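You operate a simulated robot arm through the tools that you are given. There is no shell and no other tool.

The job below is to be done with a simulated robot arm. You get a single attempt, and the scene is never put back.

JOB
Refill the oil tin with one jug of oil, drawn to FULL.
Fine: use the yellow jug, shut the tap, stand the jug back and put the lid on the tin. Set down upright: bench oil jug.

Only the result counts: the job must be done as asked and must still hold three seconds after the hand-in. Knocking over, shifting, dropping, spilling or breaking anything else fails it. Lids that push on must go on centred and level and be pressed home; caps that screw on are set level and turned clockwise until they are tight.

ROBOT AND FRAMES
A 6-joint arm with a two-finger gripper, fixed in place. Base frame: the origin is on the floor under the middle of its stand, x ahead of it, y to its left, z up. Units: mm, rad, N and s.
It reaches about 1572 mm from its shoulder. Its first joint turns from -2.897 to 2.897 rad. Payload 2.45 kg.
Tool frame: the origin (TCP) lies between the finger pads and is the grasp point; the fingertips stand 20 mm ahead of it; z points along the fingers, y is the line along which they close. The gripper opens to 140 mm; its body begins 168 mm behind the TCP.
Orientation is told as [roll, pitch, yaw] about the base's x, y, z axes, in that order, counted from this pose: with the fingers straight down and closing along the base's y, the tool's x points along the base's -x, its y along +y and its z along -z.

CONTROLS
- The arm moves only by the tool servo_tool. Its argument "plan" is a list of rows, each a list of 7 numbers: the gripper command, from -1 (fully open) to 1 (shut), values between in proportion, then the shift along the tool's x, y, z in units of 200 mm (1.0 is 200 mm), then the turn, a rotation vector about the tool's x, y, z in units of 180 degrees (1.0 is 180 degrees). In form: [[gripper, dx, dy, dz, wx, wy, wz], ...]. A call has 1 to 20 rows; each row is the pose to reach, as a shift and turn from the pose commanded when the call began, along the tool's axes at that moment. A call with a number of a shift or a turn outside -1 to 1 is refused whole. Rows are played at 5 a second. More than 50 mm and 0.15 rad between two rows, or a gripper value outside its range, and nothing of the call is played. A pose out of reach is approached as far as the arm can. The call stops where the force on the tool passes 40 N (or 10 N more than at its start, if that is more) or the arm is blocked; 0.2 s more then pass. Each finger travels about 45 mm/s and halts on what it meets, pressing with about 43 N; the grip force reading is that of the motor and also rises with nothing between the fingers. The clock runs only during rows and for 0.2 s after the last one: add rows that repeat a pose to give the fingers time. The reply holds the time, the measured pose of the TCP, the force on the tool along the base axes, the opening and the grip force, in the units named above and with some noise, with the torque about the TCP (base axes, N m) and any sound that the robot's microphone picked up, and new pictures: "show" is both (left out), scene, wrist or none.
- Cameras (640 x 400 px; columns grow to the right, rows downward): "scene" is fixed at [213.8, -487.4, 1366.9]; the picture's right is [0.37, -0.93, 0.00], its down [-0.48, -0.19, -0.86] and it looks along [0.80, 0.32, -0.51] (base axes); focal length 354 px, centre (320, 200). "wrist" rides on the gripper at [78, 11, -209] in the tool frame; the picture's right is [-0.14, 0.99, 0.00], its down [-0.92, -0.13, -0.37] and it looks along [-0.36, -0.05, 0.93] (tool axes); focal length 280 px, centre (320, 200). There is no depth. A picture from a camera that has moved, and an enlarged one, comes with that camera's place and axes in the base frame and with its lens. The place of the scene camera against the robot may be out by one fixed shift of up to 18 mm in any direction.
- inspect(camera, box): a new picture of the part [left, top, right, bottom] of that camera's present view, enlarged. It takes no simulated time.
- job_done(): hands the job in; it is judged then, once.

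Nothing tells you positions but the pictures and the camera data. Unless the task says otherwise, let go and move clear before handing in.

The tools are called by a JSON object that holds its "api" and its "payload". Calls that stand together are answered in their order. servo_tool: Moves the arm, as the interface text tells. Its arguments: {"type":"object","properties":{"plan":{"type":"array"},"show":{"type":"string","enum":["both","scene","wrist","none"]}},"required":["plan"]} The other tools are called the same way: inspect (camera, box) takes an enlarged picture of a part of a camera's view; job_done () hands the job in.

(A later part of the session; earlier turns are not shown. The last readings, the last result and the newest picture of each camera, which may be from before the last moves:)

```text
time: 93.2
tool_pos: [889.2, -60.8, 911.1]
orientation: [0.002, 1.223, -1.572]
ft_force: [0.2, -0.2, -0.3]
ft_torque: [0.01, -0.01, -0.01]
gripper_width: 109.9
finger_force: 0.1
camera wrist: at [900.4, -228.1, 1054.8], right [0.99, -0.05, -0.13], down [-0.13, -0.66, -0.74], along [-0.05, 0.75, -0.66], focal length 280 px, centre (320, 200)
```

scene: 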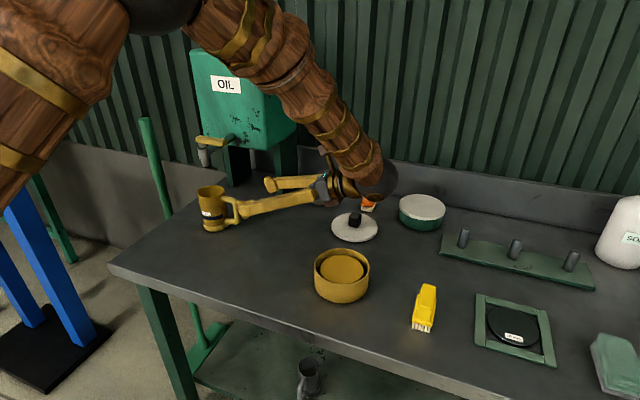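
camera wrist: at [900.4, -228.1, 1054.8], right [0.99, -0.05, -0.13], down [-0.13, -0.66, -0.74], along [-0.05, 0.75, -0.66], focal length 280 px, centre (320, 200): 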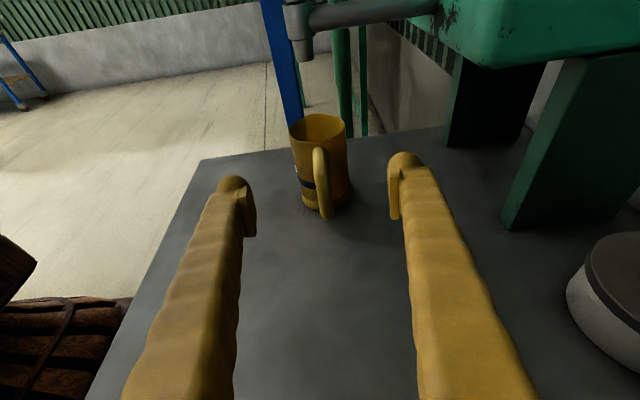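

{"api": "servo_tool", "payload": {"plan": [[-0.57, 0, 0.003, 0.2, 0, 0, 0], [-0.57, 0, 0.003, 0.4, 0, 0, 0], [-0.57, 0, 0.003, 0.6, 0, 0, 0], [-0.57, 0, 0.003, 0.8, 0, 0, 0], [-0.57, 0, 0.003, 0.8, 0, 0, 0]], "show": "both"}}

```text
time: 94.4
tool_pos: [890.3, 90.7, 855.3]
orientation: [-0.002, 1.22, -1.577]
ft_force: [0.1, 0.3, -0.1]
ft_torque: [-0.02, 0.03, 0.0]
gripper_width: 110.0
finger_force: 0.2
camera wrist: at [902.2, -77.9, 999.3], right [0.99, -0.05, -0.13], down [-0.13, -0.66, -0.74], along [-0.05, 0.75, -0.66], focal length 280 px, centre (320, 200)
```

scene: 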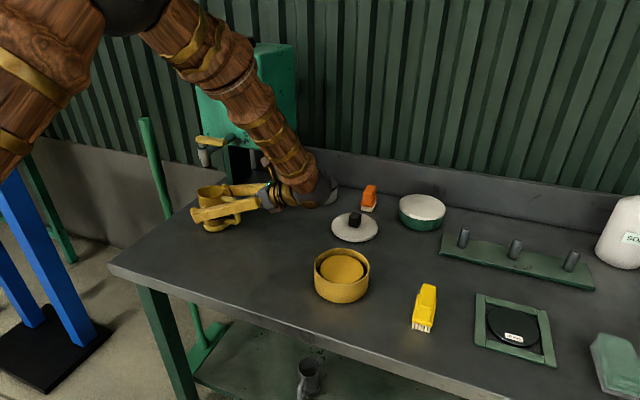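
wrist: 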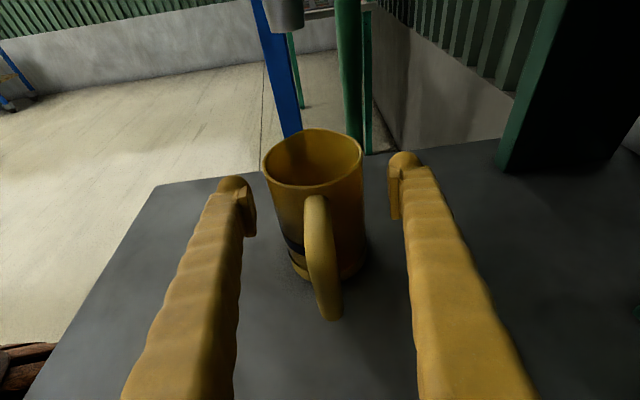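

{"api": "servo_tool", "payload": {"plan": [[-0.2, 0, 0, 0, 0, 0, 0], [-0.05, 0, 0, 0, 0, 0, 0], [0.05, 0, 0, 0, 0, 0, 0], [1, 0, 0, 0, 0, 0, 0], [1, 0, 0, 0, 0, 0, 0], [1, 0, 0, 0, 0, 0, 0], [1, 0, 0, 0, 0, 0, 0]], "show": "wrist"}}

```text
time: 96.0
tool_pos: [891.6, 90.7, 855.1]
orientation: [-0.001, 1.222, -1.577]
ft_force: [-0.5, -0.1, -0.7]
ft_torque: [-0.02, -0.02, 0.01]
gripper_width: 71.4
finger_force: 43.1
camera wrist: at [902.2, -78.2, 999.5], right [0.99, -0.05, -0.13], down [-0.13, -0.66, -0.74], along [-0.05, 0.75, -0.66], focal length 280 px, centre (320, 200)
```

wrist: 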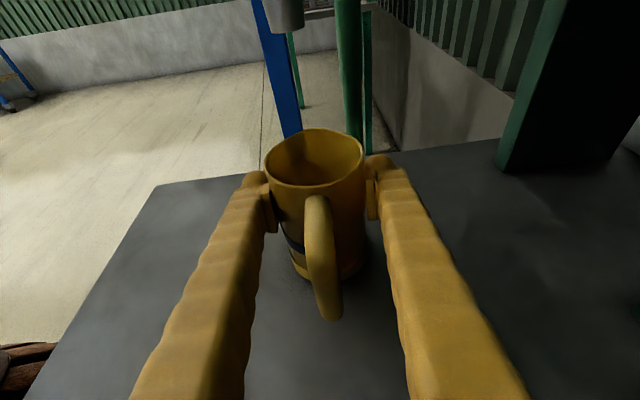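

The filled jug is gripped. I lift it 25 mm, slide it out from under the spout towards -y, keeping it upright.

{"api": "servo_tool", "payload": {"plan": [[1, 0.047, 0, -0.017, 0, 0, 0], [1, 0.1175, 0, -0.0428, 0, 0, 0], [1, 0.1175, 0, -0.0428, 0, 0, 0], [1, 0.0662, -0.02, -0.1838, 0, 0, 0], [1, 0.0149, -0.05, -0.3247, 0, 0, 0], [1, -0.0364, -0.08, -0.4657, 0, 0, 0], [1, -0.0877, -0.11, -0.6066, 0, 0, 0], [1, -0.139, -0.14, -0.7476, 0, 0, 0], [1, -0.139, -0.14, -0.7476, 0, 0, 0]], "show": "both"}}

```text
time: 98.0
tool_pos: [864.4, -59.9, 879.9]
orientation: [0.001, 1.219, -1.576]
ft_force: [0.5, -0.2, -2.2]
ft_torque: [0.07, -0.01, 0.0]
gripper_width: 71.1
finger_force: 42.5
camera wrist: at [874.0, -228.3, 1024.3], right [0.99, -0.05, -0.13], down [-0.13, -0.66, -0.74], along [-0.05, 0.75, -0.66], focal length 280 px, centre (320, 200)
```

scene: 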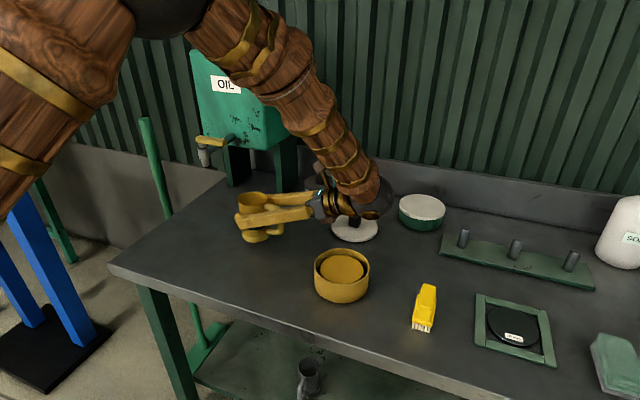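
wrist: 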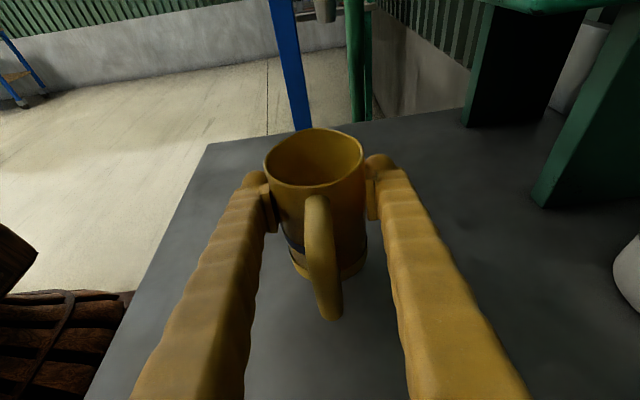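

I raise the jug to clear the tin and carry it further to -y.

{"api": "servo_tool", "payload": {"plan": [[1, 0.133, 0, -0.0485, 0, 0, 0], [1, 0.266, 0, -0.0969, 0, 0, 0], [1, 0.399, 0, -0.1454, 0, 0, 0], [1, 0.3506, -0.037, -0.2785, 0, 0, 0], [1, 0.3021, -0.073, -0.4117, 0, 0, 0], [1, 0.2537, -0.11, -0.5448, 0, 0, 0], [1, 0.2052, -0.147, -0.6779, 0, 0, 0], [1, 0.1568, -0.183, -0.8111, 0, 0, 0], [1, 0.1083, -0.22, -0.9442, 0, 0, 0], [1, 0.1083, -0.22, -0.9442, 0, 0, 0]], "show": "both"}}

```text
time: 100.2
tool_pos: [819.3, -231.0, 964.4]
orientation: [0.002, 1.22, -1.575]
ft_force: [-0.6, 0.4, -1.6]
ft_torque: [0.08, 0.0, 0.01]
gripper_width: 71.4
finger_force: 43.0
camera wrist: at [829.6, -398.8, 1108.8], right [0.99, -0.05, -0.13], down [-0.13, -0.66, -0.74], along [-0.05, 0.75, -0.66], focal length 280 px, centre (320, 200)
```

scene: 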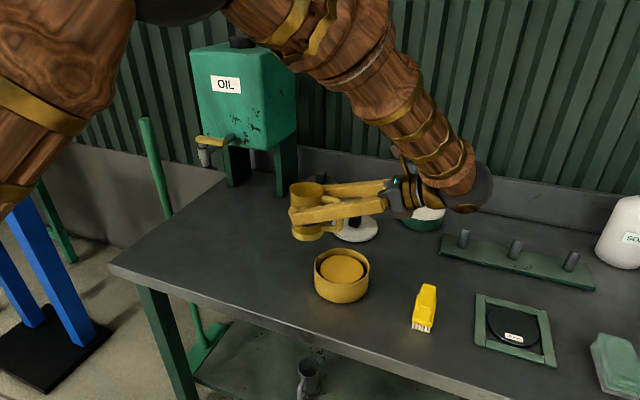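
wrist: 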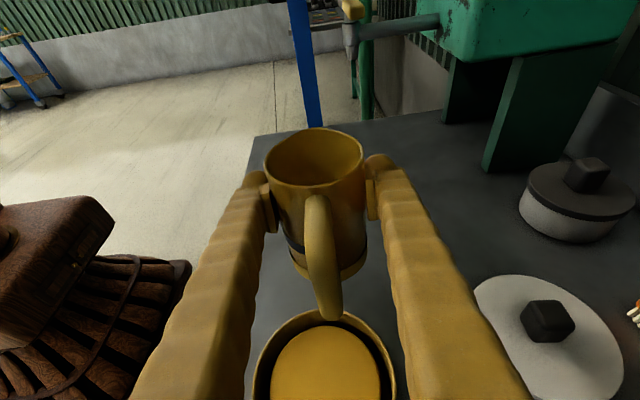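

{"api": "servo_tool", "payload": {"plan": [[1, -0.0486, -0.0145, -0.1336, 0, 0, 0], [1, -0.0972, -0.029, -0.2671, 0, 0, 0], [1, -0.1458, -0.043, -0.4007, 0, 0, 0], [1, -0.1945, -0.0575, -0.5343, 0, 0, 0], [1, -0.2431, -0.072, -0.6679, 0, 0, 0], [1, -0.2917, -0.086, -0.8014, 0, 0, 0], [1, -0.3403, -0.1, -0.935, 0, 0, 0], [1, -0.3403, -0.1, -0.935, 0, 0, 0]], "show": "both"}}

```text
time: 102.0
tool_pos: [799.2, -427.3, 964.5]
orientation: [0.001, 1.221, -1.576]
ft_force: [-0.1, 0.5, -3.7]
ft_torque: [0.01, 0.02, 0.04]
gripper_width: 71.3
finger_force: 43.3
camera wrist: at [809.0, -596.5, 1109.3], right [0.99, -0.05, -0.13], down [-0.13, -0.66, -0.74], along [-0.05, 0.75, -0.66], focal length 280 px, centre (320, 200)
```

scene: 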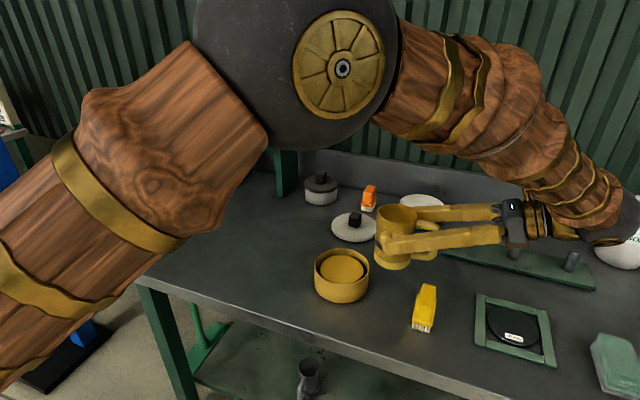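
wrist: 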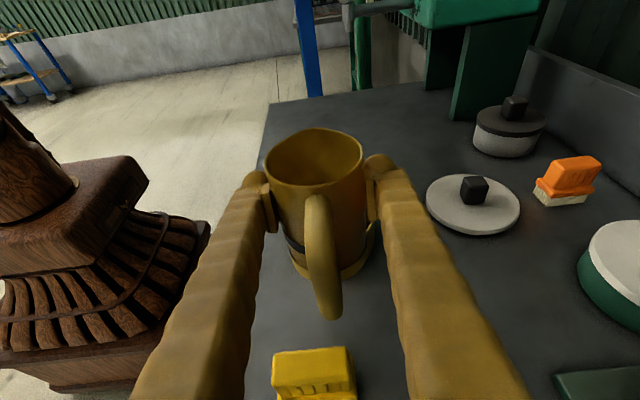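

The jug hangs upright south of the tin, with its lip facing it. I start tilting to 55° (no flow expected yet) while bringing the lip over the tin.

{"api": "servo_tool", "payload": {"plan": [[1, -0.0378, 0, 0.0314, 0, -0.03395, 0], [1, -0.0757, 0, 0.0628, 0, -0.0679, 0], [1, -0.1135, 0, 0.0942, 0, -0.10185, 0], [1, -0.1513, 0, 0.1256, 0, -0.1358, 0], [1, -0.1892, 0, 0.1569, 0, -0.16975, 0], [1, -0.227, 0, 0.1883, 0, -0.2037, 0], [1, -0.2648, 0, 0.2197, 0, -0.23765, 0], [1, -0.3027, 0, 0.2511, 0, -0.2716, 0], [1, -0.3405, 0, 0.2825, 0, -0.30556, 0], [1, -0.3405, 0, 0.2825, 0, -0.30556, 0]], "show": "both"}}

{"api": "inspect", "payload": {"camera": "scene", "box": [300, 190, 440, 310]}}

```text
time: 104.2
tool_pos: [798.0, -398.1, 881.1]
orientation: [0.001, 0.26, -1.573]
ft_force: [0.2, -0.8, -2.4]
ft_torque: [0.09, -0.01, 0.01]
gripper_width: 71.2
finger_force: 43.1
camera wrist: at [809.6, -375.6, 1102.9], right [0.99, -0.14, -0.04], down [-0.13, -0.98, 0.12], along [-0.05, -0.11, -0.99], focal length 280 px, centre (320, 200)
```

scene: 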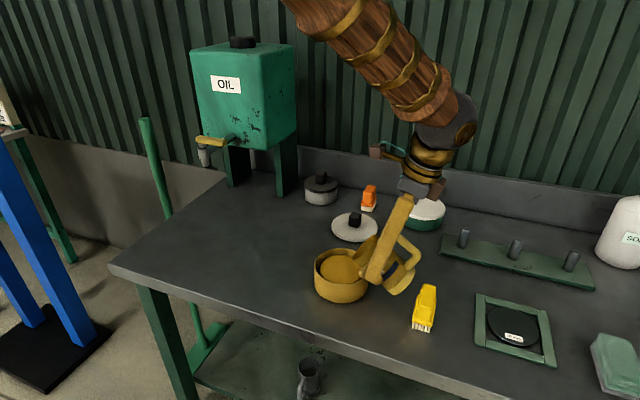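
wrist: 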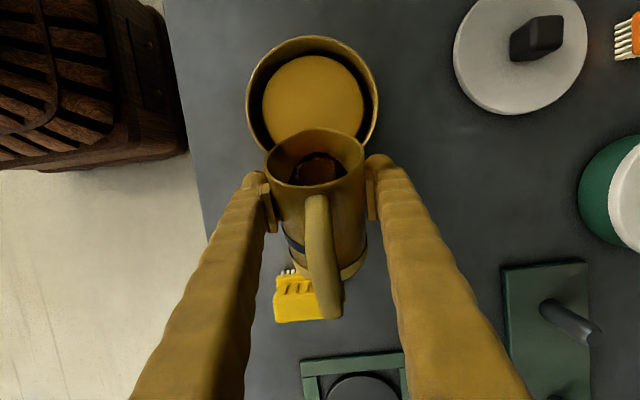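

```text
3.33 times, centred on (370, 250) of scene
camera zoom: at [213.8, -487.4, 1366.9], right [0.37, -0.93, 0.0], down [-0.48, -0.19, -0.86], along [0.8, 0.32, -0.51], focal length 1180 px, centre (153, 33)
```

zoom: 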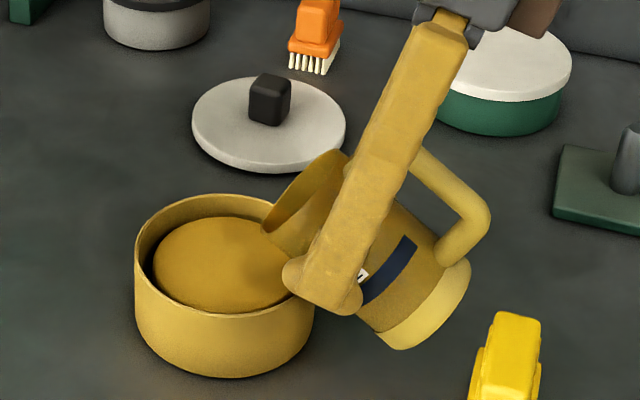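

The lip is over the tin at about (799, -342, 870), clear of its rim. I tilt on slowly to 65°, keeping the lip in place, and look.

{"api": "servo_tool", "payload": {"plan": [[1, 0.0058, 0, -0.0111, 0, -0.0139, 0], [1, 0.012, 0, -0.0216, 0, -0.0278, 0], [1, 0.0187, 0, -0.0323, 0, -0.0417, 0], [1, 0.0258, 0, -0.0421, 0, -0.0556, 0]], "show": "both"}}

{"api": "inspect", "payload": {"camera": "scene", "box": [300, 210, 400, 310]}}

{"api": "inspect", "payload": {"camera": "wrist", "box": [235, 25, 395, 225]}}

```text
time: 105.2
tool_pos: [799.4, -396.4, 890.9]
orientation: [-0.001, 0.084, -1.572]
ft_force: [-0.1, 0.0, -2.2]
ft_torque: [0.03, 0.03, 0.02]
gripper_width: 71.0
finger_force: 42.7
camera wrist: at [810.2, -334.9, 1105.3], right [0.99, -0.14, -0.01], down [-0.13, -0.95, 0.29], along [-0.05, -0.28, -0.96], focal length 280 px, centre (320, 200)
```

scene: 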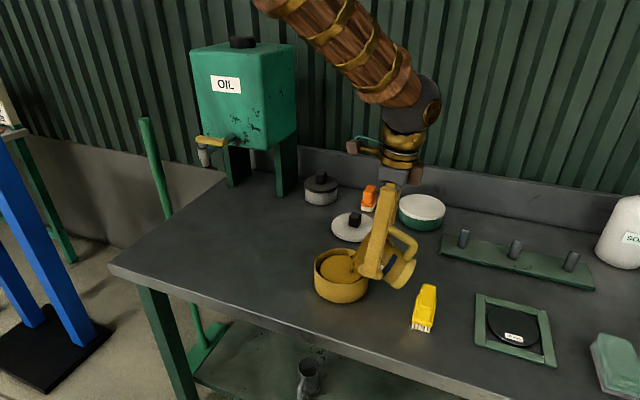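
wrist: 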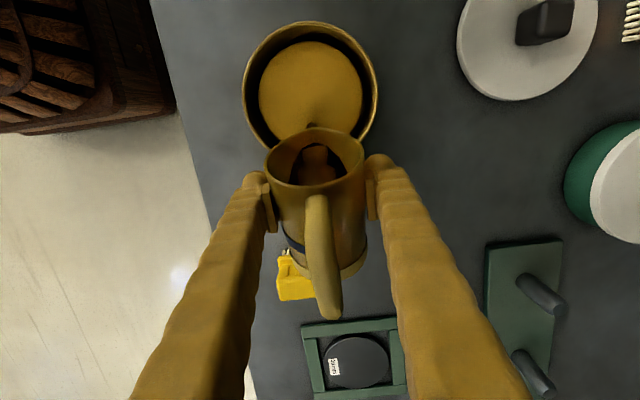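

```text
4.00 times, centred on (350, 260) of scene
camera zoom: at [213.8, -487.4, 1366.9], right [0.37, -0.93, 0.0], down [-0.48, -0.19, -0.86], along [0.8, 0.32, -0.51], focal length 1416 px, centre (200, -40)
```

zoom: 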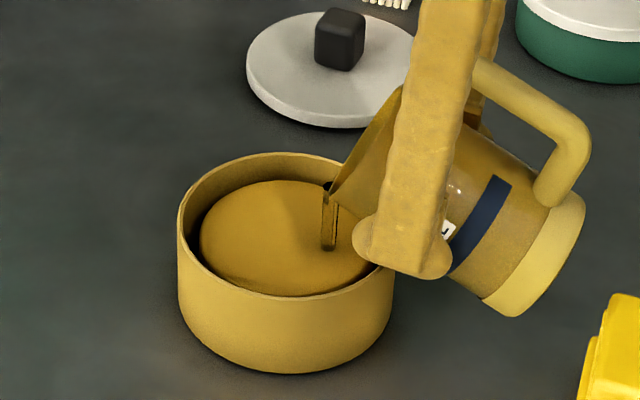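

```text
2.00 times, centred on (315, 125) of wrist
camera zoom: at [810.2, -334.9, 1105.3], right [0.99, -0.14, -0.01], down [-0.13, -0.95, 0.29], along [-0.05, -0.28, -0.96], focal length 561 px, centre (330, 350)
```

zoom: 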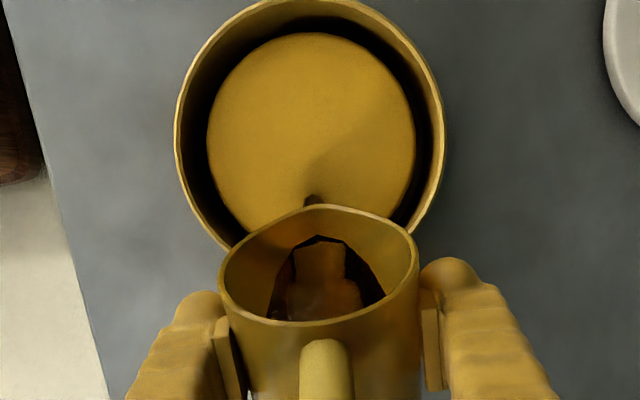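

Oil is running from the lip into the tin. I hold a moment and watch how the level in the tin behaves.

{"api": "servo_tool", "payload": {"plan": [[1, 0, 0, 0, 0, 0, 0], [1, 0, 0, 0, 0, 0, 0], [1, 0, 0, 0, 0, 0, 0], [1, 0, 0, 0, 0, 0, 0]], "show": "none"}}

{"api": "inspect", "payload": {"camera": "scene", "box": [300, 210, 400, 310]}}

{"api": "inspect", "payload": {"camera": "wrist", "box": [235, 10, 395, 210]}}

```text
time: 106.2
tool_pos: [799.7, -396.5, 889.9]
orientation: [0.001, 0.086, -1.574]
ft_force: [-0.3, 0.0, -1.9]
ft_torque: [0.09, 0.03, 0.01]
gripper_width: 71.2
finger_force: 43.4
```

```text
4.00 times, centred on (350, 260) of scene
camera zoom: at [213.8, -487.4, 1366.9], right [0.37, -0.93, 0.0], down [-0.48, -0.19, -0.86], along [0.8, 0.32, -0.51], focal length 1416 px, centre (200, -40)
```

zoom: 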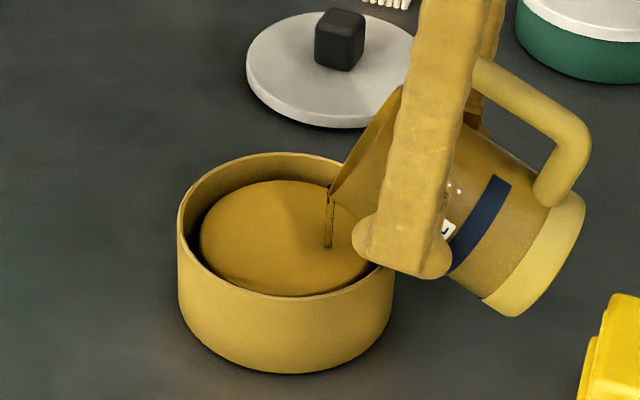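

```text
2.00 times, centred on (315, 110) of wrist
camera zoom: at [810.2, -335.0, 1105.6], right [0.99, -0.14, -0.01], down [-0.13, -0.95, 0.29], along [-0.05, -0.28, -0.96], focal length 561 px, centre (330, 380)
```

zoom: 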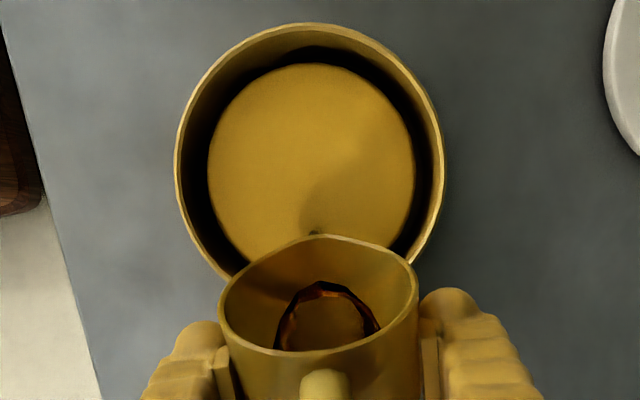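

The stream drops cleanly onto the pad in the tin. I tilt on to 75° slowly.

{"api": "servo_tool", "payload": {"plan": [[1, 0.0058, 0, -0.0109, 0, -0.0139, 0], [1, 0.0058, 0, -0.0109, 0, -0.0139, 0], [1, 0.0119, 0, -0.0216, 0, -0.0278, 0], [1, 0.0119, 0, -0.0216, 0, -0.0278, 0], [1, 0.0187, 0, -0.032, 0, -0.0417, 0], [1, 0.0187, 0, -0.032, 0, -0.0417, 0], [1, 0.0257, 0, -0.0421, 0, -0.0556, 0], [1, 0.0257, 0, -0.0421, 0, -0.0556, 0]], "show": "both"}}

{"api": "inspect", "payload": {"camera": "scene", "box": [300, 210, 400, 310]}}

{"api": "inspect", "payload": {"camera": "wrist", "box": [235, 0, 395, 200]}}

```text
time: 108.0
tool_pos: [799.1, -391.9, 898.4]
orientation: [0.0, -0.09, -1.574]
ft_force: [-0.3, 0.1, -2.0]
ft_torque: [0.04, 0.03, 0.0]
gripper_width: 71.0
finger_force: 43.4
camera wrist: at [810.4, -294.1, 1100.3], right [0.99, -0.14, 0.01], down [-0.13, -0.88, 0.45], along [-0.05, -0.45, -0.89], focal length 280 px, centre (320, 200)
```

scene: 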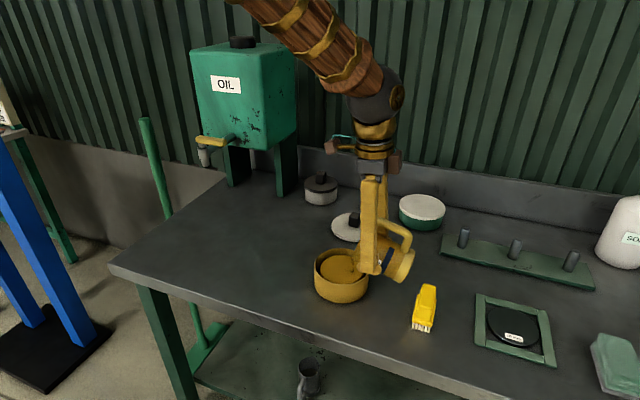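
wrist: 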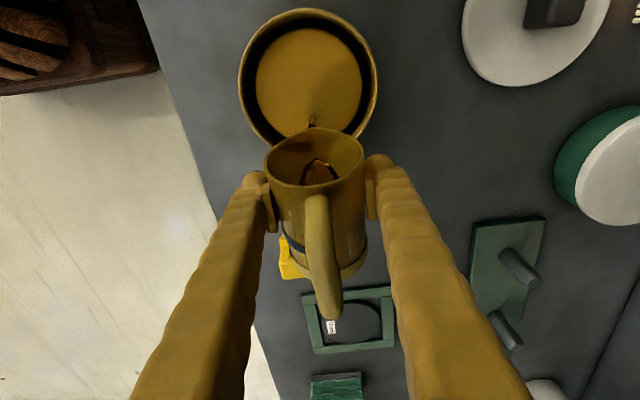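

```text
4.00 times, centred on (350, 260) of scene
camera zoom: at [213.8, -487.4, 1366.9], right [0.37, -0.93, 0.0], down [-0.48, -0.19, -0.86], along [0.8, 0.32, -0.51], focal length 1416 px, centre (200, -40)
```

zoom: 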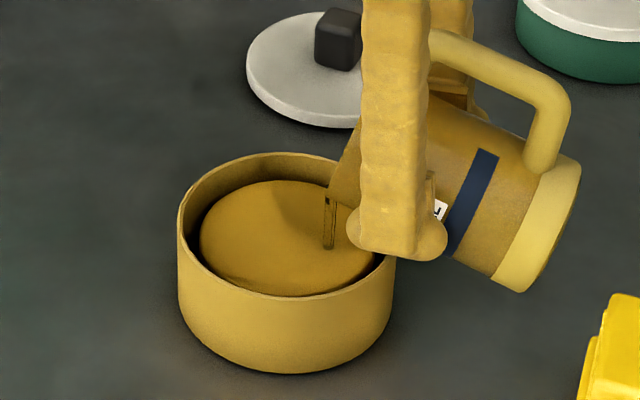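

```text
2.00 times, centred on (315, 100) of wrist
camera zoom: at [810.4, -294.1, 1100.3], right [0.99, -0.14, 0.01], down [-0.13, -0.88, 0.45], along [-0.05, -0.45, -0.89], focal length 561 px, centre (330, 400)
```

zoom: 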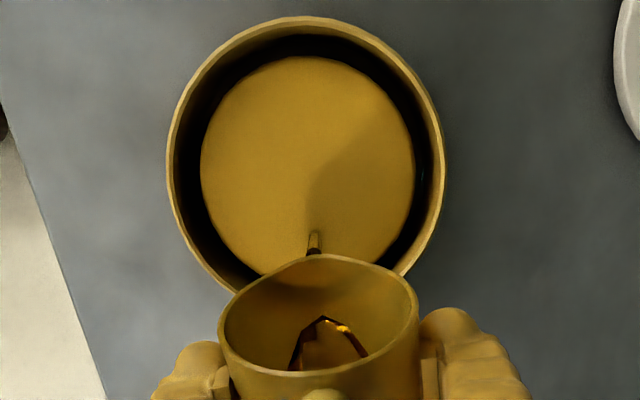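

{"api": "servo_tool", "payload": {"plan": [[1, 0.0058, 0, -0.0109, 0, -0.0139, 0], [1, 0.0058, 0, -0.0109, 0, -0.0139, 0], [1, 0.0119, 0, -0.0216, 0, -0.0278, 0], [1, 0.0119, 0, -0.0216, 0, -0.0278, 0], [1, 0.0187, 0, -0.032, 0, -0.0417, 0], [1, 0.0187, 0, -0.032, 0, -0.0417, 0], [1, 0.0257, 0, -0.0421, 0, -0.0556, 0], [1, 0.0257, 0, -0.0421, 0, -0.0556, 0], [1, 0.0257, 0, -0.0421, 0, -0.0556, 0]], "show": "both"}}

{"api": "inspect", "payload": {"camera": "scene", "box": [300, 210, 400, 310]}}

{"api": "inspect", "payload": {"camera": "wrist", "box": [235, 0, 395, 200]}}

```text
time: 110.0
tool_pos: [799.1, -386.4, 907.7]
orientation: [-0.001, -0.263, -1.574]
ft_force: [-0.3, -1.1, -1.4]
ft_torque: [0.04, -0.01, -0.04]
gripper_width: 71.0
finger_force: 43.2
camera wrist: at [810.5, -254.8, 1088.6], right [0.99, -0.14, 0.04], down [-0.13, -0.79, 0.6], along [-0.05, -0.59, -0.8], focal length 280 px, centre (320, 200)
```

scene: 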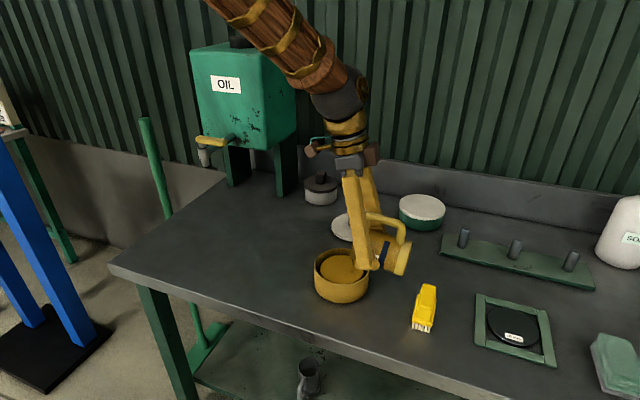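
wrist: 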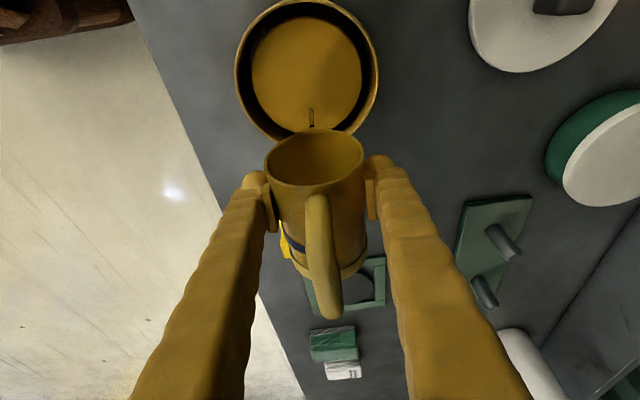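

```text
4.00 times, centred on (350, 260) of scene
camera zoom: at [213.8, -487.4, 1366.9], right [0.37, -0.93, 0.0], down [-0.48, -0.19, -0.86], along [0.8, 0.32, -0.51], focal length 1416 px, centre (200, -40)
```

zoom: 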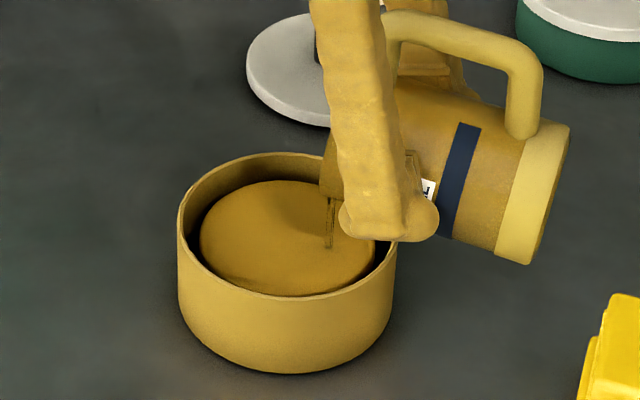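

```text
2.00 times, centred on (315, 100) of wrist
camera zoom: at [810.5, -254.8, 1088.6], right [0.99, -0.14, 0.04], down [-0.13, -0.79, 0.6], along [-0.05, -0.59, -0.8], focal length 561 px, centre (330, 400)
```

zoom: 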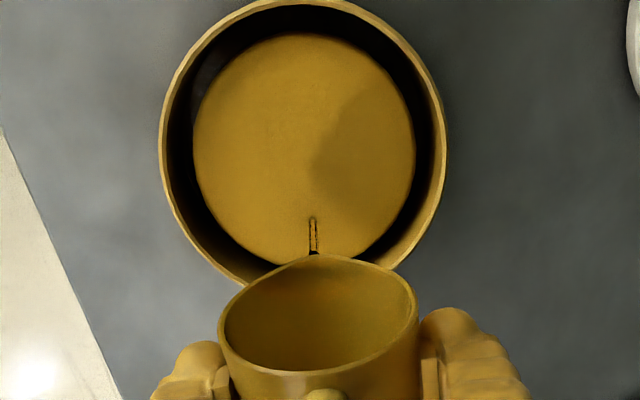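

{"api": "servo_tool", "payload": {"plan": [[1, 0.0058, 0, -0.0109, 0, -0.0139, 0], [1, 0.0119, 0, -0.0216, 0, -0.0278, 0], [1, 0.0119, 0, -0.0216, 0, -0.0278, 0], [1, 0.0187, 0, -0.032, 0, -0.0417, 0], [1, 0.0257, 0, -0.0421, 0, -0.0556, 0], [1, 0.0257, 0, -0.0421, 0, -0.0556, 0], [1, 0.0333, 0, -0.0519, 0, -0.0694, 0], [1, 0.0413, 0, -0.0613, 0, -0.0833, 0], [1, 0.0413, 0, -0.0613, 0, -0.0833, 0], [1, 0.0413, 0, -0.0613, 0, -0.0833, 0]], "show": "both"}}

{"api": "inspect", "payload": {"camera": "scene", "box": [300, 210, 400, 310]}}

{"api": "inspect", "payload": {"camera": "wrist", "box": [235, 0, 395, 200]}}

```text
time: 112.2
tool_pos: [800.9, -374.6, 916.6]
orientation: [0.0, -0.525, -1.575]
ft_force: [0.0, 0.1, -1.4]
ft_torque: [0.01, 0.02, -0.02]
gripper_width: 71.0
finger_force: 43.1
camera wrist: at [810.4, -201.3, 1059.1], right [0.99, -0.12, 0.07], down [-0.13, -0.61, 0.78], along [-0.05, -0.78, -0.62], focal length 280 px, centre (320, 200)
```

scene: 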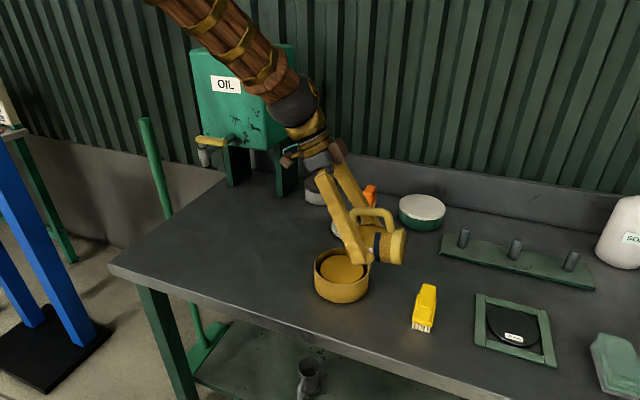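
wrist: 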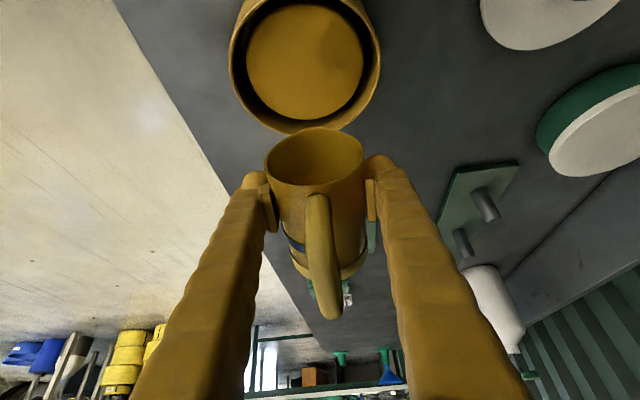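

```text
4.00 times, centred on (350, 260) of scene
camera zoom: at [213.8, -487.4, 1366.9], right [0.37, -0.93, 0.0], down [-0.48, -0.19, -0.86], along [0.8, 0.32, -0.51], focal length 1416 px, centre (200, -40)
```

zoom: 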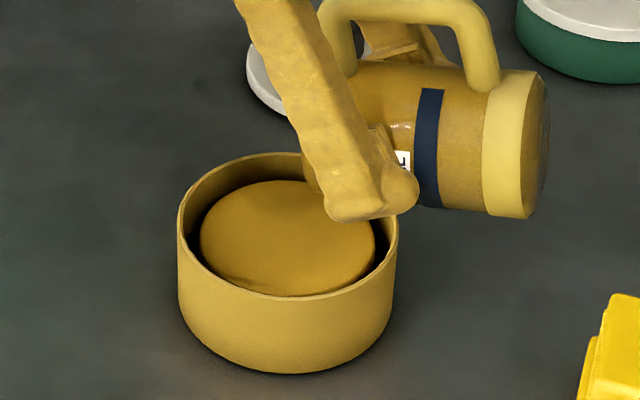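

```text
2.00 times, centred on (315, 100) of wrist
camera zoom: at [810.4, -201.3, 1059.1], right [0.99, -0.12, 0.07], down [-0.13, -0.61, 0.78], along [-0.05, -0.78, -0.62], focal length 561 px, centre (330, 400)
```

zoom: 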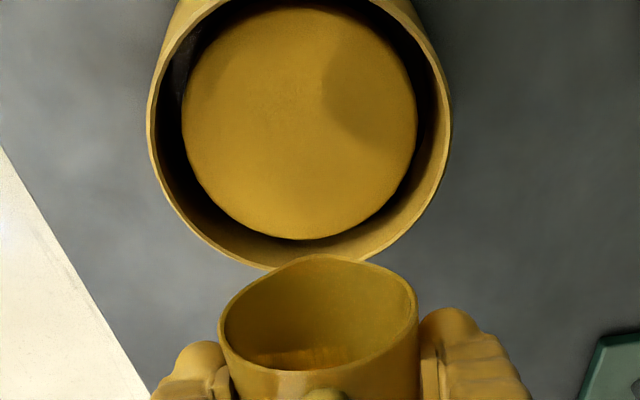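

No stream any more. I zoom into the jug's mouth to see if anything is left.

{"api": "inspect", "payload": {"camera": "wrist", "box": [260, 120, 370, 195]}}

{"api": "inspect", "payload": {"camera": "wrist", "box": [225, 0, 385, 135]}}

{"api": "inspect", "payload": {"camera": "scene", "box": [305, 235, 375, 305]}}

```text
5.33 times, centred on (315, 158) of wrist
camera zoom: at [810.4, -201.3, 1059.1], right [0.99, -0.12, 0.07], down [-0.13, -0.61, 0.78], along [-0.05, -0.78, -0.62], focal length 1495 px, centre (347, 427)
```

zoom: 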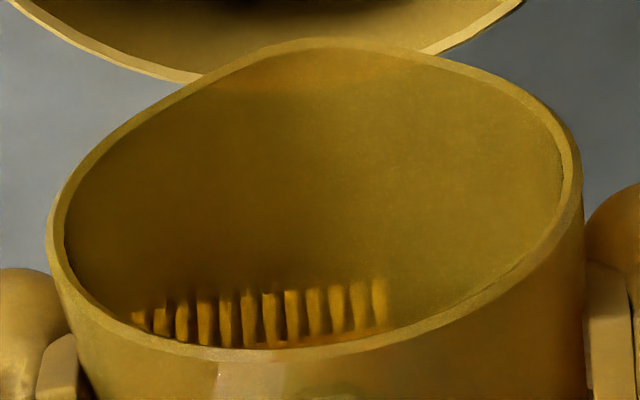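

```text
2.96 times, centred on (305, 68) of wrist
camera zoom: at [810.4, -201.3, 1059.1], right [0.99, -0.12, 0.07], down [-0.13, -0.61, 0.78], along [-0.05, -0.78, -0.62], focal length 831 px, centre (364, 593)
```

zoom: 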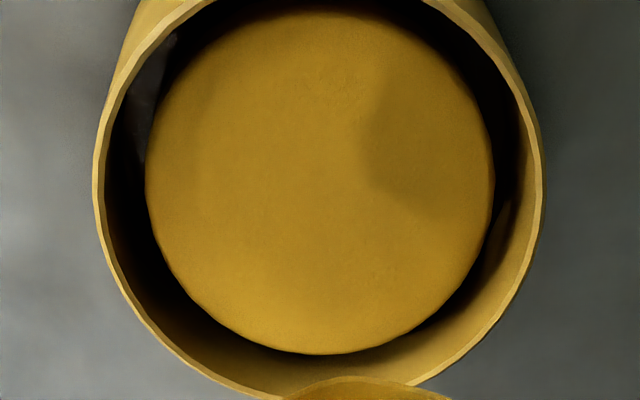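

```text
5.71 times, centred on (340, 270) of scene
camera zoom: at [213.8, -487.4, 1366.9], right [0.37, -0.93, 0.0], down [-0.48, -0.19, -0.86], along [0.8, 0.32, -0.51], focal length 2023 px, centre (206, -200)
```

zoom: 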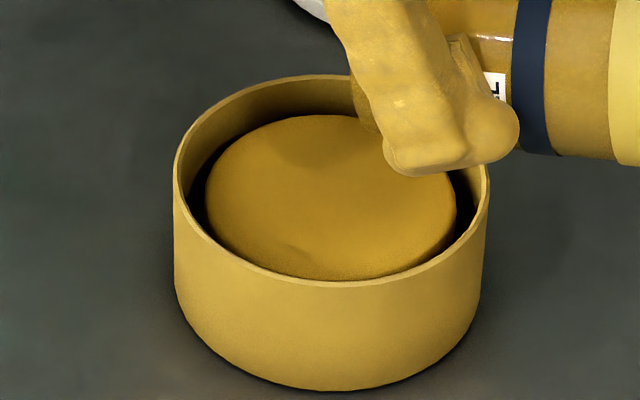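

The oil shines in the gap around the pad in the tin, and the jug looks empty. I tilt on to 115° briefly to drain the last of it.

{"api": "servo_tool", "payload": {"plan": [[1, 0.0119, 0, -0.0216, 0, -0.0278, 0], [1, 0.0257, 0, -0.0421, 0, -0.0556, 0], [1, 0.0413, 0, -0.0613, 0, -0.0833, 0], [1, 0.0413, 0, -0.0613, 0, -0.0833, 0], [1, 0.0413, 0, -0.0613, 0, -0.0833, 0], [1, 0.0413, 0, -0.0613, 0, -0.0833, 0], [1, 0.0413, 0, -0.0613, 0, -0.0833, 0], [1, 0.0413, 0, -0.0613, 0, -0.0833, 0]], "show": "both"}}

{"api": "inspect", "payload": {"camera": "scene", "box": [300, 210, 400, 310]}}

{"api": "inspect", "payload": {"camera": "wrist", "box": [235, 0, 395, 200]}}

```text
time: 114.0
tool_pos: [799.4, -360.7, 925.0]
orientation: [-0.001, -0.787, -1.573]
ft_force: [0.2, -0.7, -1.2]
ft_torque: [0.03, 0.01, 0.01]
gripper_width: 70.8
finger_force: 42.7
camera wrist: at [810.7, -156.9, 1016.0], right [0.99, -0.1, 0.1], down [-0.13, -0.39, 0.91], along [-0.05, -0.92, -0.4], focal length 280 px, centre (320, 200)
```

scene: 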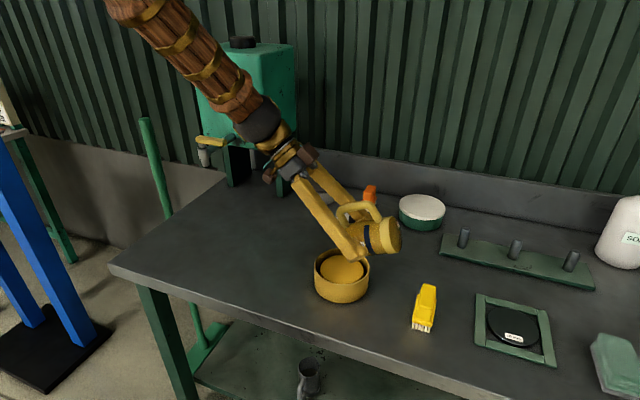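
wrist: 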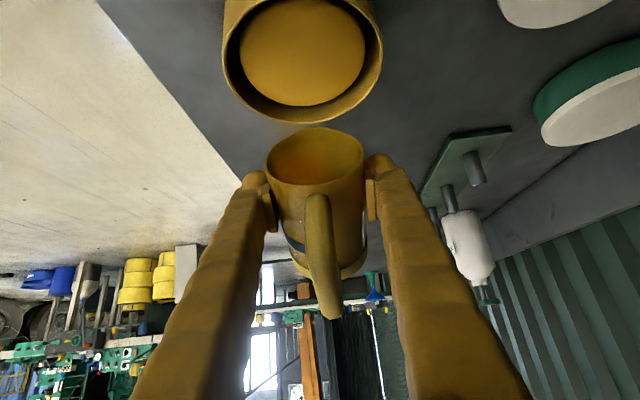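

```text
4.00 times, centred on (350, 260) of scene
camera zoom: at [213.8, -487.4, 1366.9], right [0.37, -0.93, 0.0], down [-0.48, -0.19, -0.86], along [0.8, 0.32, -0.51], focal length 1416 px, centre (200, -40)
```

zoom: 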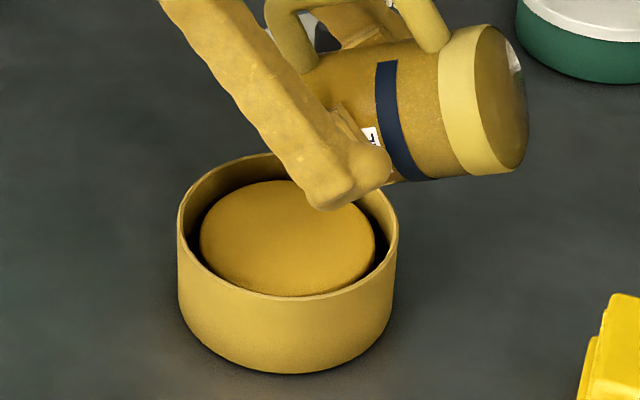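

```text
2.00 times, centred on (315, 100) of wrist
camera zoom: at [810.7, -156.9, 1016.0], right [0.99, -0.1, 0.1], down [-0.13, -0.39, 0.91], along [-0.05, -0.92, -0.4], focal length 561 px, centre (330, 400)
```

zoom: 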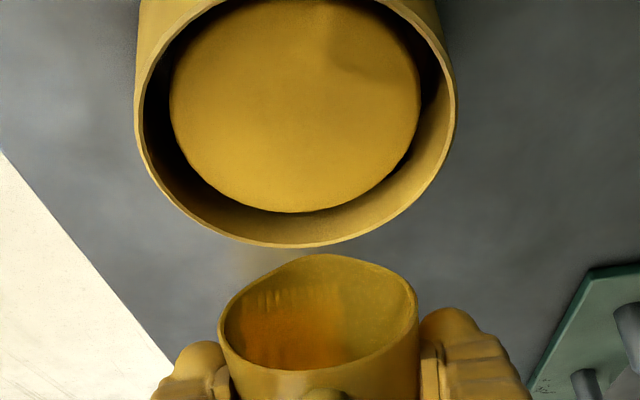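

Drained. I bring the jug back to upright along the same path, lip staying over the tin at first.

{"api": "servo_tool", "payload": {"plan": [[1, -0.0143, 0, 0.0342, 0, 0.0417, 0], [1, -0.024, 0, 0.0699, 0, 0.0833, 0], [1, -0.0289, 0, 0.1066, 0, 0.125, 0], [1, -0.029, 0, 0.1436, 0, 0.1667, 0], [1, -0.0243, 0, 0.1804, 0, 0.2083, 0], [1, -0.0149, 0, 0.2162, 0, 0.25, 0], [1, -0.0008, 0, 0.2504, 0, 0.2917, 0], [1, 0.0176, 0, 0.2825, 0, 0.3333, 0], [1, 0.0176, 0, 0.2825, 0, 0.3333, 0]], "show": "both"}}

```text
time: 116.0
tool_pos: [797.9, -400.2, 881.9]
orientation: [0.001, 0.261, -1.574]
ft_force: [-0.3, 0.2, -1.3]
ft_torque: [0.0, 0.01, -0.04]
gripper_width: 71.1
finger_force: 43.1
camera wrist: at [810.1, -376.8, 1103.1], right [0.99, -0.14, -0.04], down [-0.13, -0.98, 0.12], along [-0.05, -0.11, -0.99], focal length 280 px, centre (320, 200)
```

scene: 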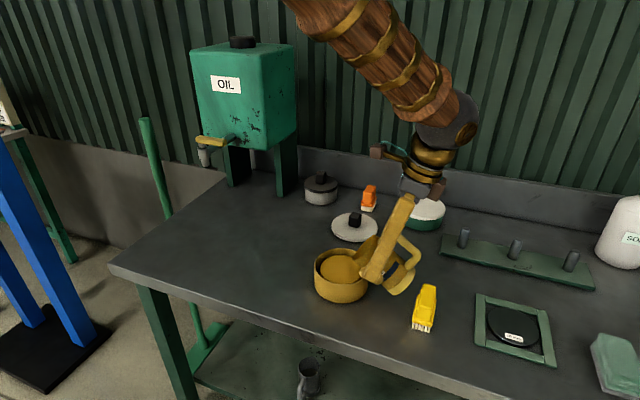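
wrist: 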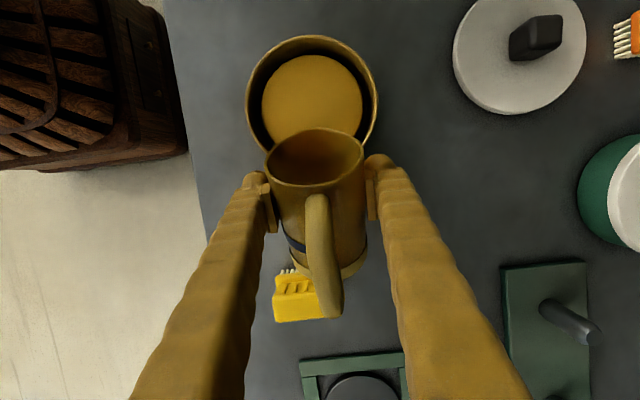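

{"api": "servo_tool", "payload": {"plan": [[1, -0.004, 0, -0.049, 0, 0.03395, 0], [1, -0.008, 0, -0.098, 0, 0.0679, 0], [1, -0.012, 0, -0.147, 0, 0.10185, 0], [1, -0.016, 0, -0.196, 0, 0.1358, 0], [1, -0.02, 0, -0.245, 0, 0.16975, 0], [1, -0.024, 0, -0.294, 0, 0.2037, 0], [1, -0.028, 0, -0.343, 0, 0.23765, 0], [1, -0.032, 0, -0.392, 0, 0.2716, 0], [1, -0.0361, 0, -0.441, 0, 0.30556, 0], [1, -0.0361, 0, -0.441, 0, 0.30556, 0]], "show": "both"}}

{"api": "inspect", "payload": {"camera": "scene", "box": [300, 230, 380, 310]}}

```text
time: 118.2
tool_pos: [799.4, -428.6, 964.6]
orientation: [0.0, 1.221, -1.575]
ft_force: [0.1, -0.1, -1.9]
ft_torque: [0.05, -0.01, 0.03]
gripper_width: 70.6
finger_force: 42.8
camera wrist: at [809.4, -597.5, 1109.2], right [0.99, -0.05, -0.13], down [-0.13, -0.66, -0.74], along [-0.05, 0.75, -0.66], focal length 280 px, centre (320, 200)
```

scene: 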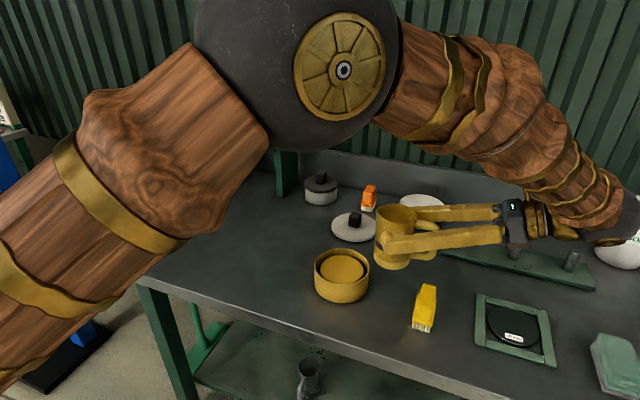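
wrist: 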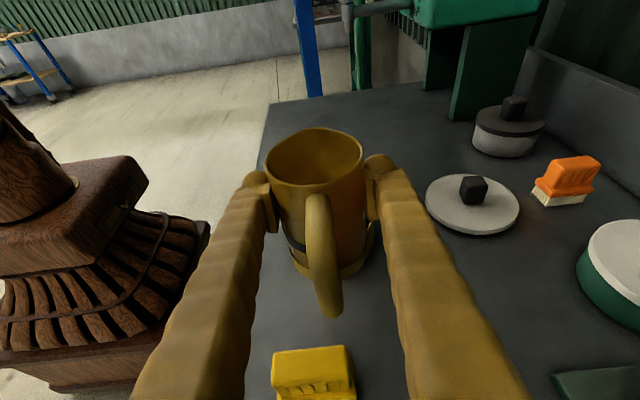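

```text
5.00 times, centred on (340, 270) of scene
camera zoom: at [213.8, -487.4, 1366.9], right [0.37, -0.93, 0.0], down [-0.48, -0.19, -0.86], along [0.8, 0.32, -0.51], focal length 1770 px, centre (220, -150)
```

zoom: 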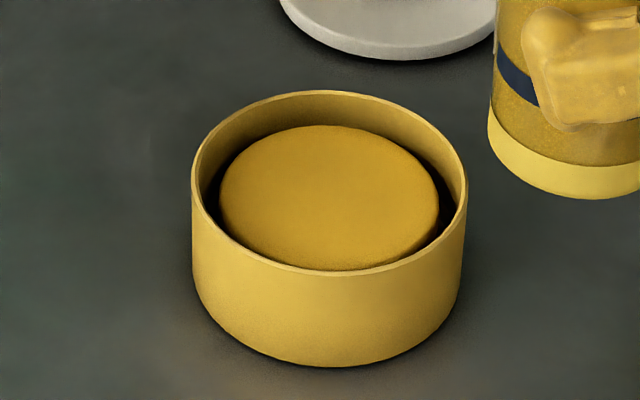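

No spill to be seen. I carry the jug back over towards its original place.

{"api": "servo_tool", "payload": {"plan": [[1, 0.0464, 0, 0.1275, 0, 0, 0], [1, 0.0928, 0, 0.2551, 0, 0, 0], [1, 0.1392, 0, 0.3826, 0, 0, 0], [1, 0.1857, 0, 0.5101, 0, 0, 0], [1, 0.2321, 0, 0.6376, 0, 0, 0], [1, 0.2785, 0, 0.7652, 0, 0, 0], [1, 0.3249, 0, 0.8927, 0, 0, 0], [1, 0.3249, 0, 0.8927, 0, 0, 0]], "show": "none"}}

{"api": "servo_tool", "payload": {"plan": [[1, 0.0441, -0.02, 0.1212, 0, 0, 0], [1, 0.0882, -0.04, 0.2424, 0, 0, 0], [1, 0.1324, -0.06, 0.3637, 0, 0, 0], [1, 0.1765, -0.08, 0.4849, 0, 0, 0], [1, 0.2206, -0.098, 0.6061, 0, 0, 0], [1, 0.2206, -0.098, 0.6061, 0, 0, 0]], "show": "both"}}

```text
time: 120.0
tool_pos: [799.0, -238.5, 964.6]
orientation: [0.0, 1.221, -1.575]
ft_force: [0.7, 0.2, -1.8]
ft_torque: [-0.02, -0.01, 0.01]
gripper_width: 71.0
finger_force: 42.4
```

```text
time: 121.4
tool_pos: [779.6, -109.9, 964.8]
orientation: [-0.001, 1.221, -1.574]
ft_force: [-0.1, -0.1, -0.4]
ft_torque: [0.04, -0.02, -0.03]
gripper_width: 70.8
finger_force: 43.3
camera wrist: at [790.2, -278.5, 1109.2], right [0.99, -0.05, -0.13], down [-0.13, -0.66, -0.74], along [-0.05, 0.75, -0.66], focal length 280 px, centre (320, 200)
```

scene: 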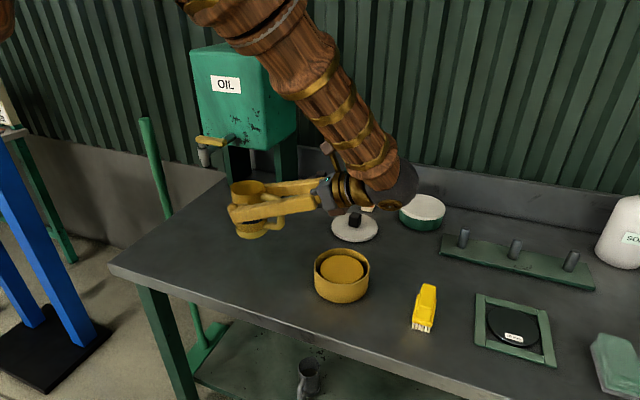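
wrist: 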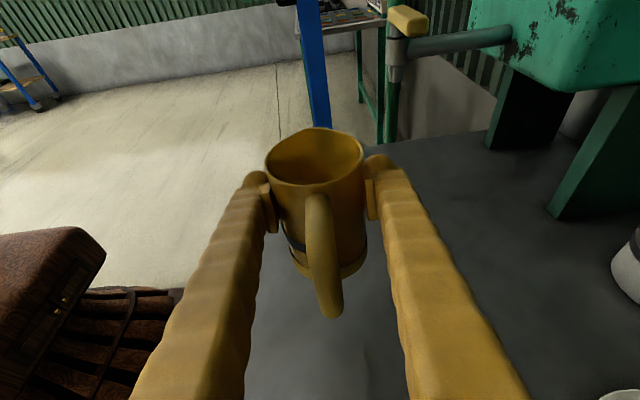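

I lower the jug onto its original place, slowing for the last millimetres.

{"api": "servo_tool", "payload": {"plan": [[1, -0.12, 0, 0.0437, 0, 0, 0], [1, -0.24, 0, 0.0873, 0, 0, 0], [1, -0.36, 0, 0.131, 0, 0, 0], [1, -0.46, 0, 0.1674, 0, 0, 0], [1, -0.495, 0, 0.1801, 0, 0, 0], [1, -0.508, 0, 0.1849, 0, 0, 0], [1, -0.514, 0, 0.1871, 0, 0, 0], [1, -0.517, 0, 0.1881, 0, 0, 0], [1, -0.517, 0, 0.1881, 0, 0, 0]], "show": "both"}}

{"api": "inspect", "payload": {"camera": "scene", "box": [220, 200, 320, 290]}}

```text
time: 123.4
tool_pos: [780.0, -109.7, 855.5]
orientation: [0.004, 1.221, -1.571]
ft_force: [1.1, 3.7, 28.4]
ft_torque: [-0.11, -0.12, -0.04]
gripper_width: 71.0
finger_force: 43.3
camera wrist: at [790.5, -278.1, 999.9], right [0.99, -0.05, -0.13], down [-0.13, -0.66, -0.74], along [-0.05, 0.75, -0.66], focal length 280 px, centre (320, 200)
```

scene: 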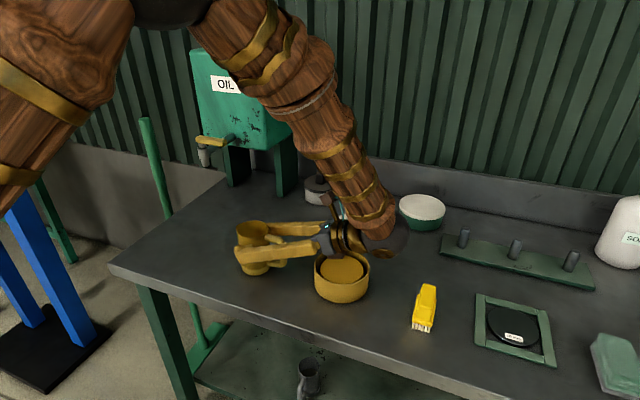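
wrist: 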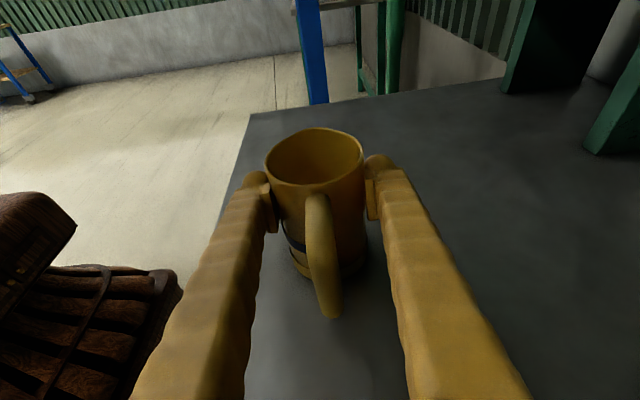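

```text
4.44 times, centred on (270, 245) of scene
camera zoom: at [213.8, -487.4, 1366.9], right [0.37, -0.93, 0.0], down [-0.48, -0.19, -0.86], along [0.8, 0.32, -0.51], focal length 1573 px, centre (542, 0)
```

zoom: 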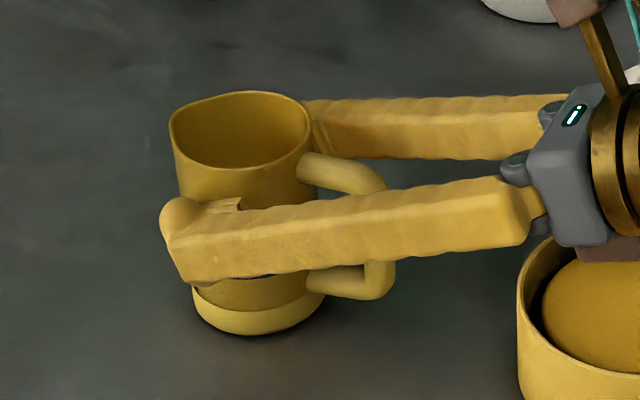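

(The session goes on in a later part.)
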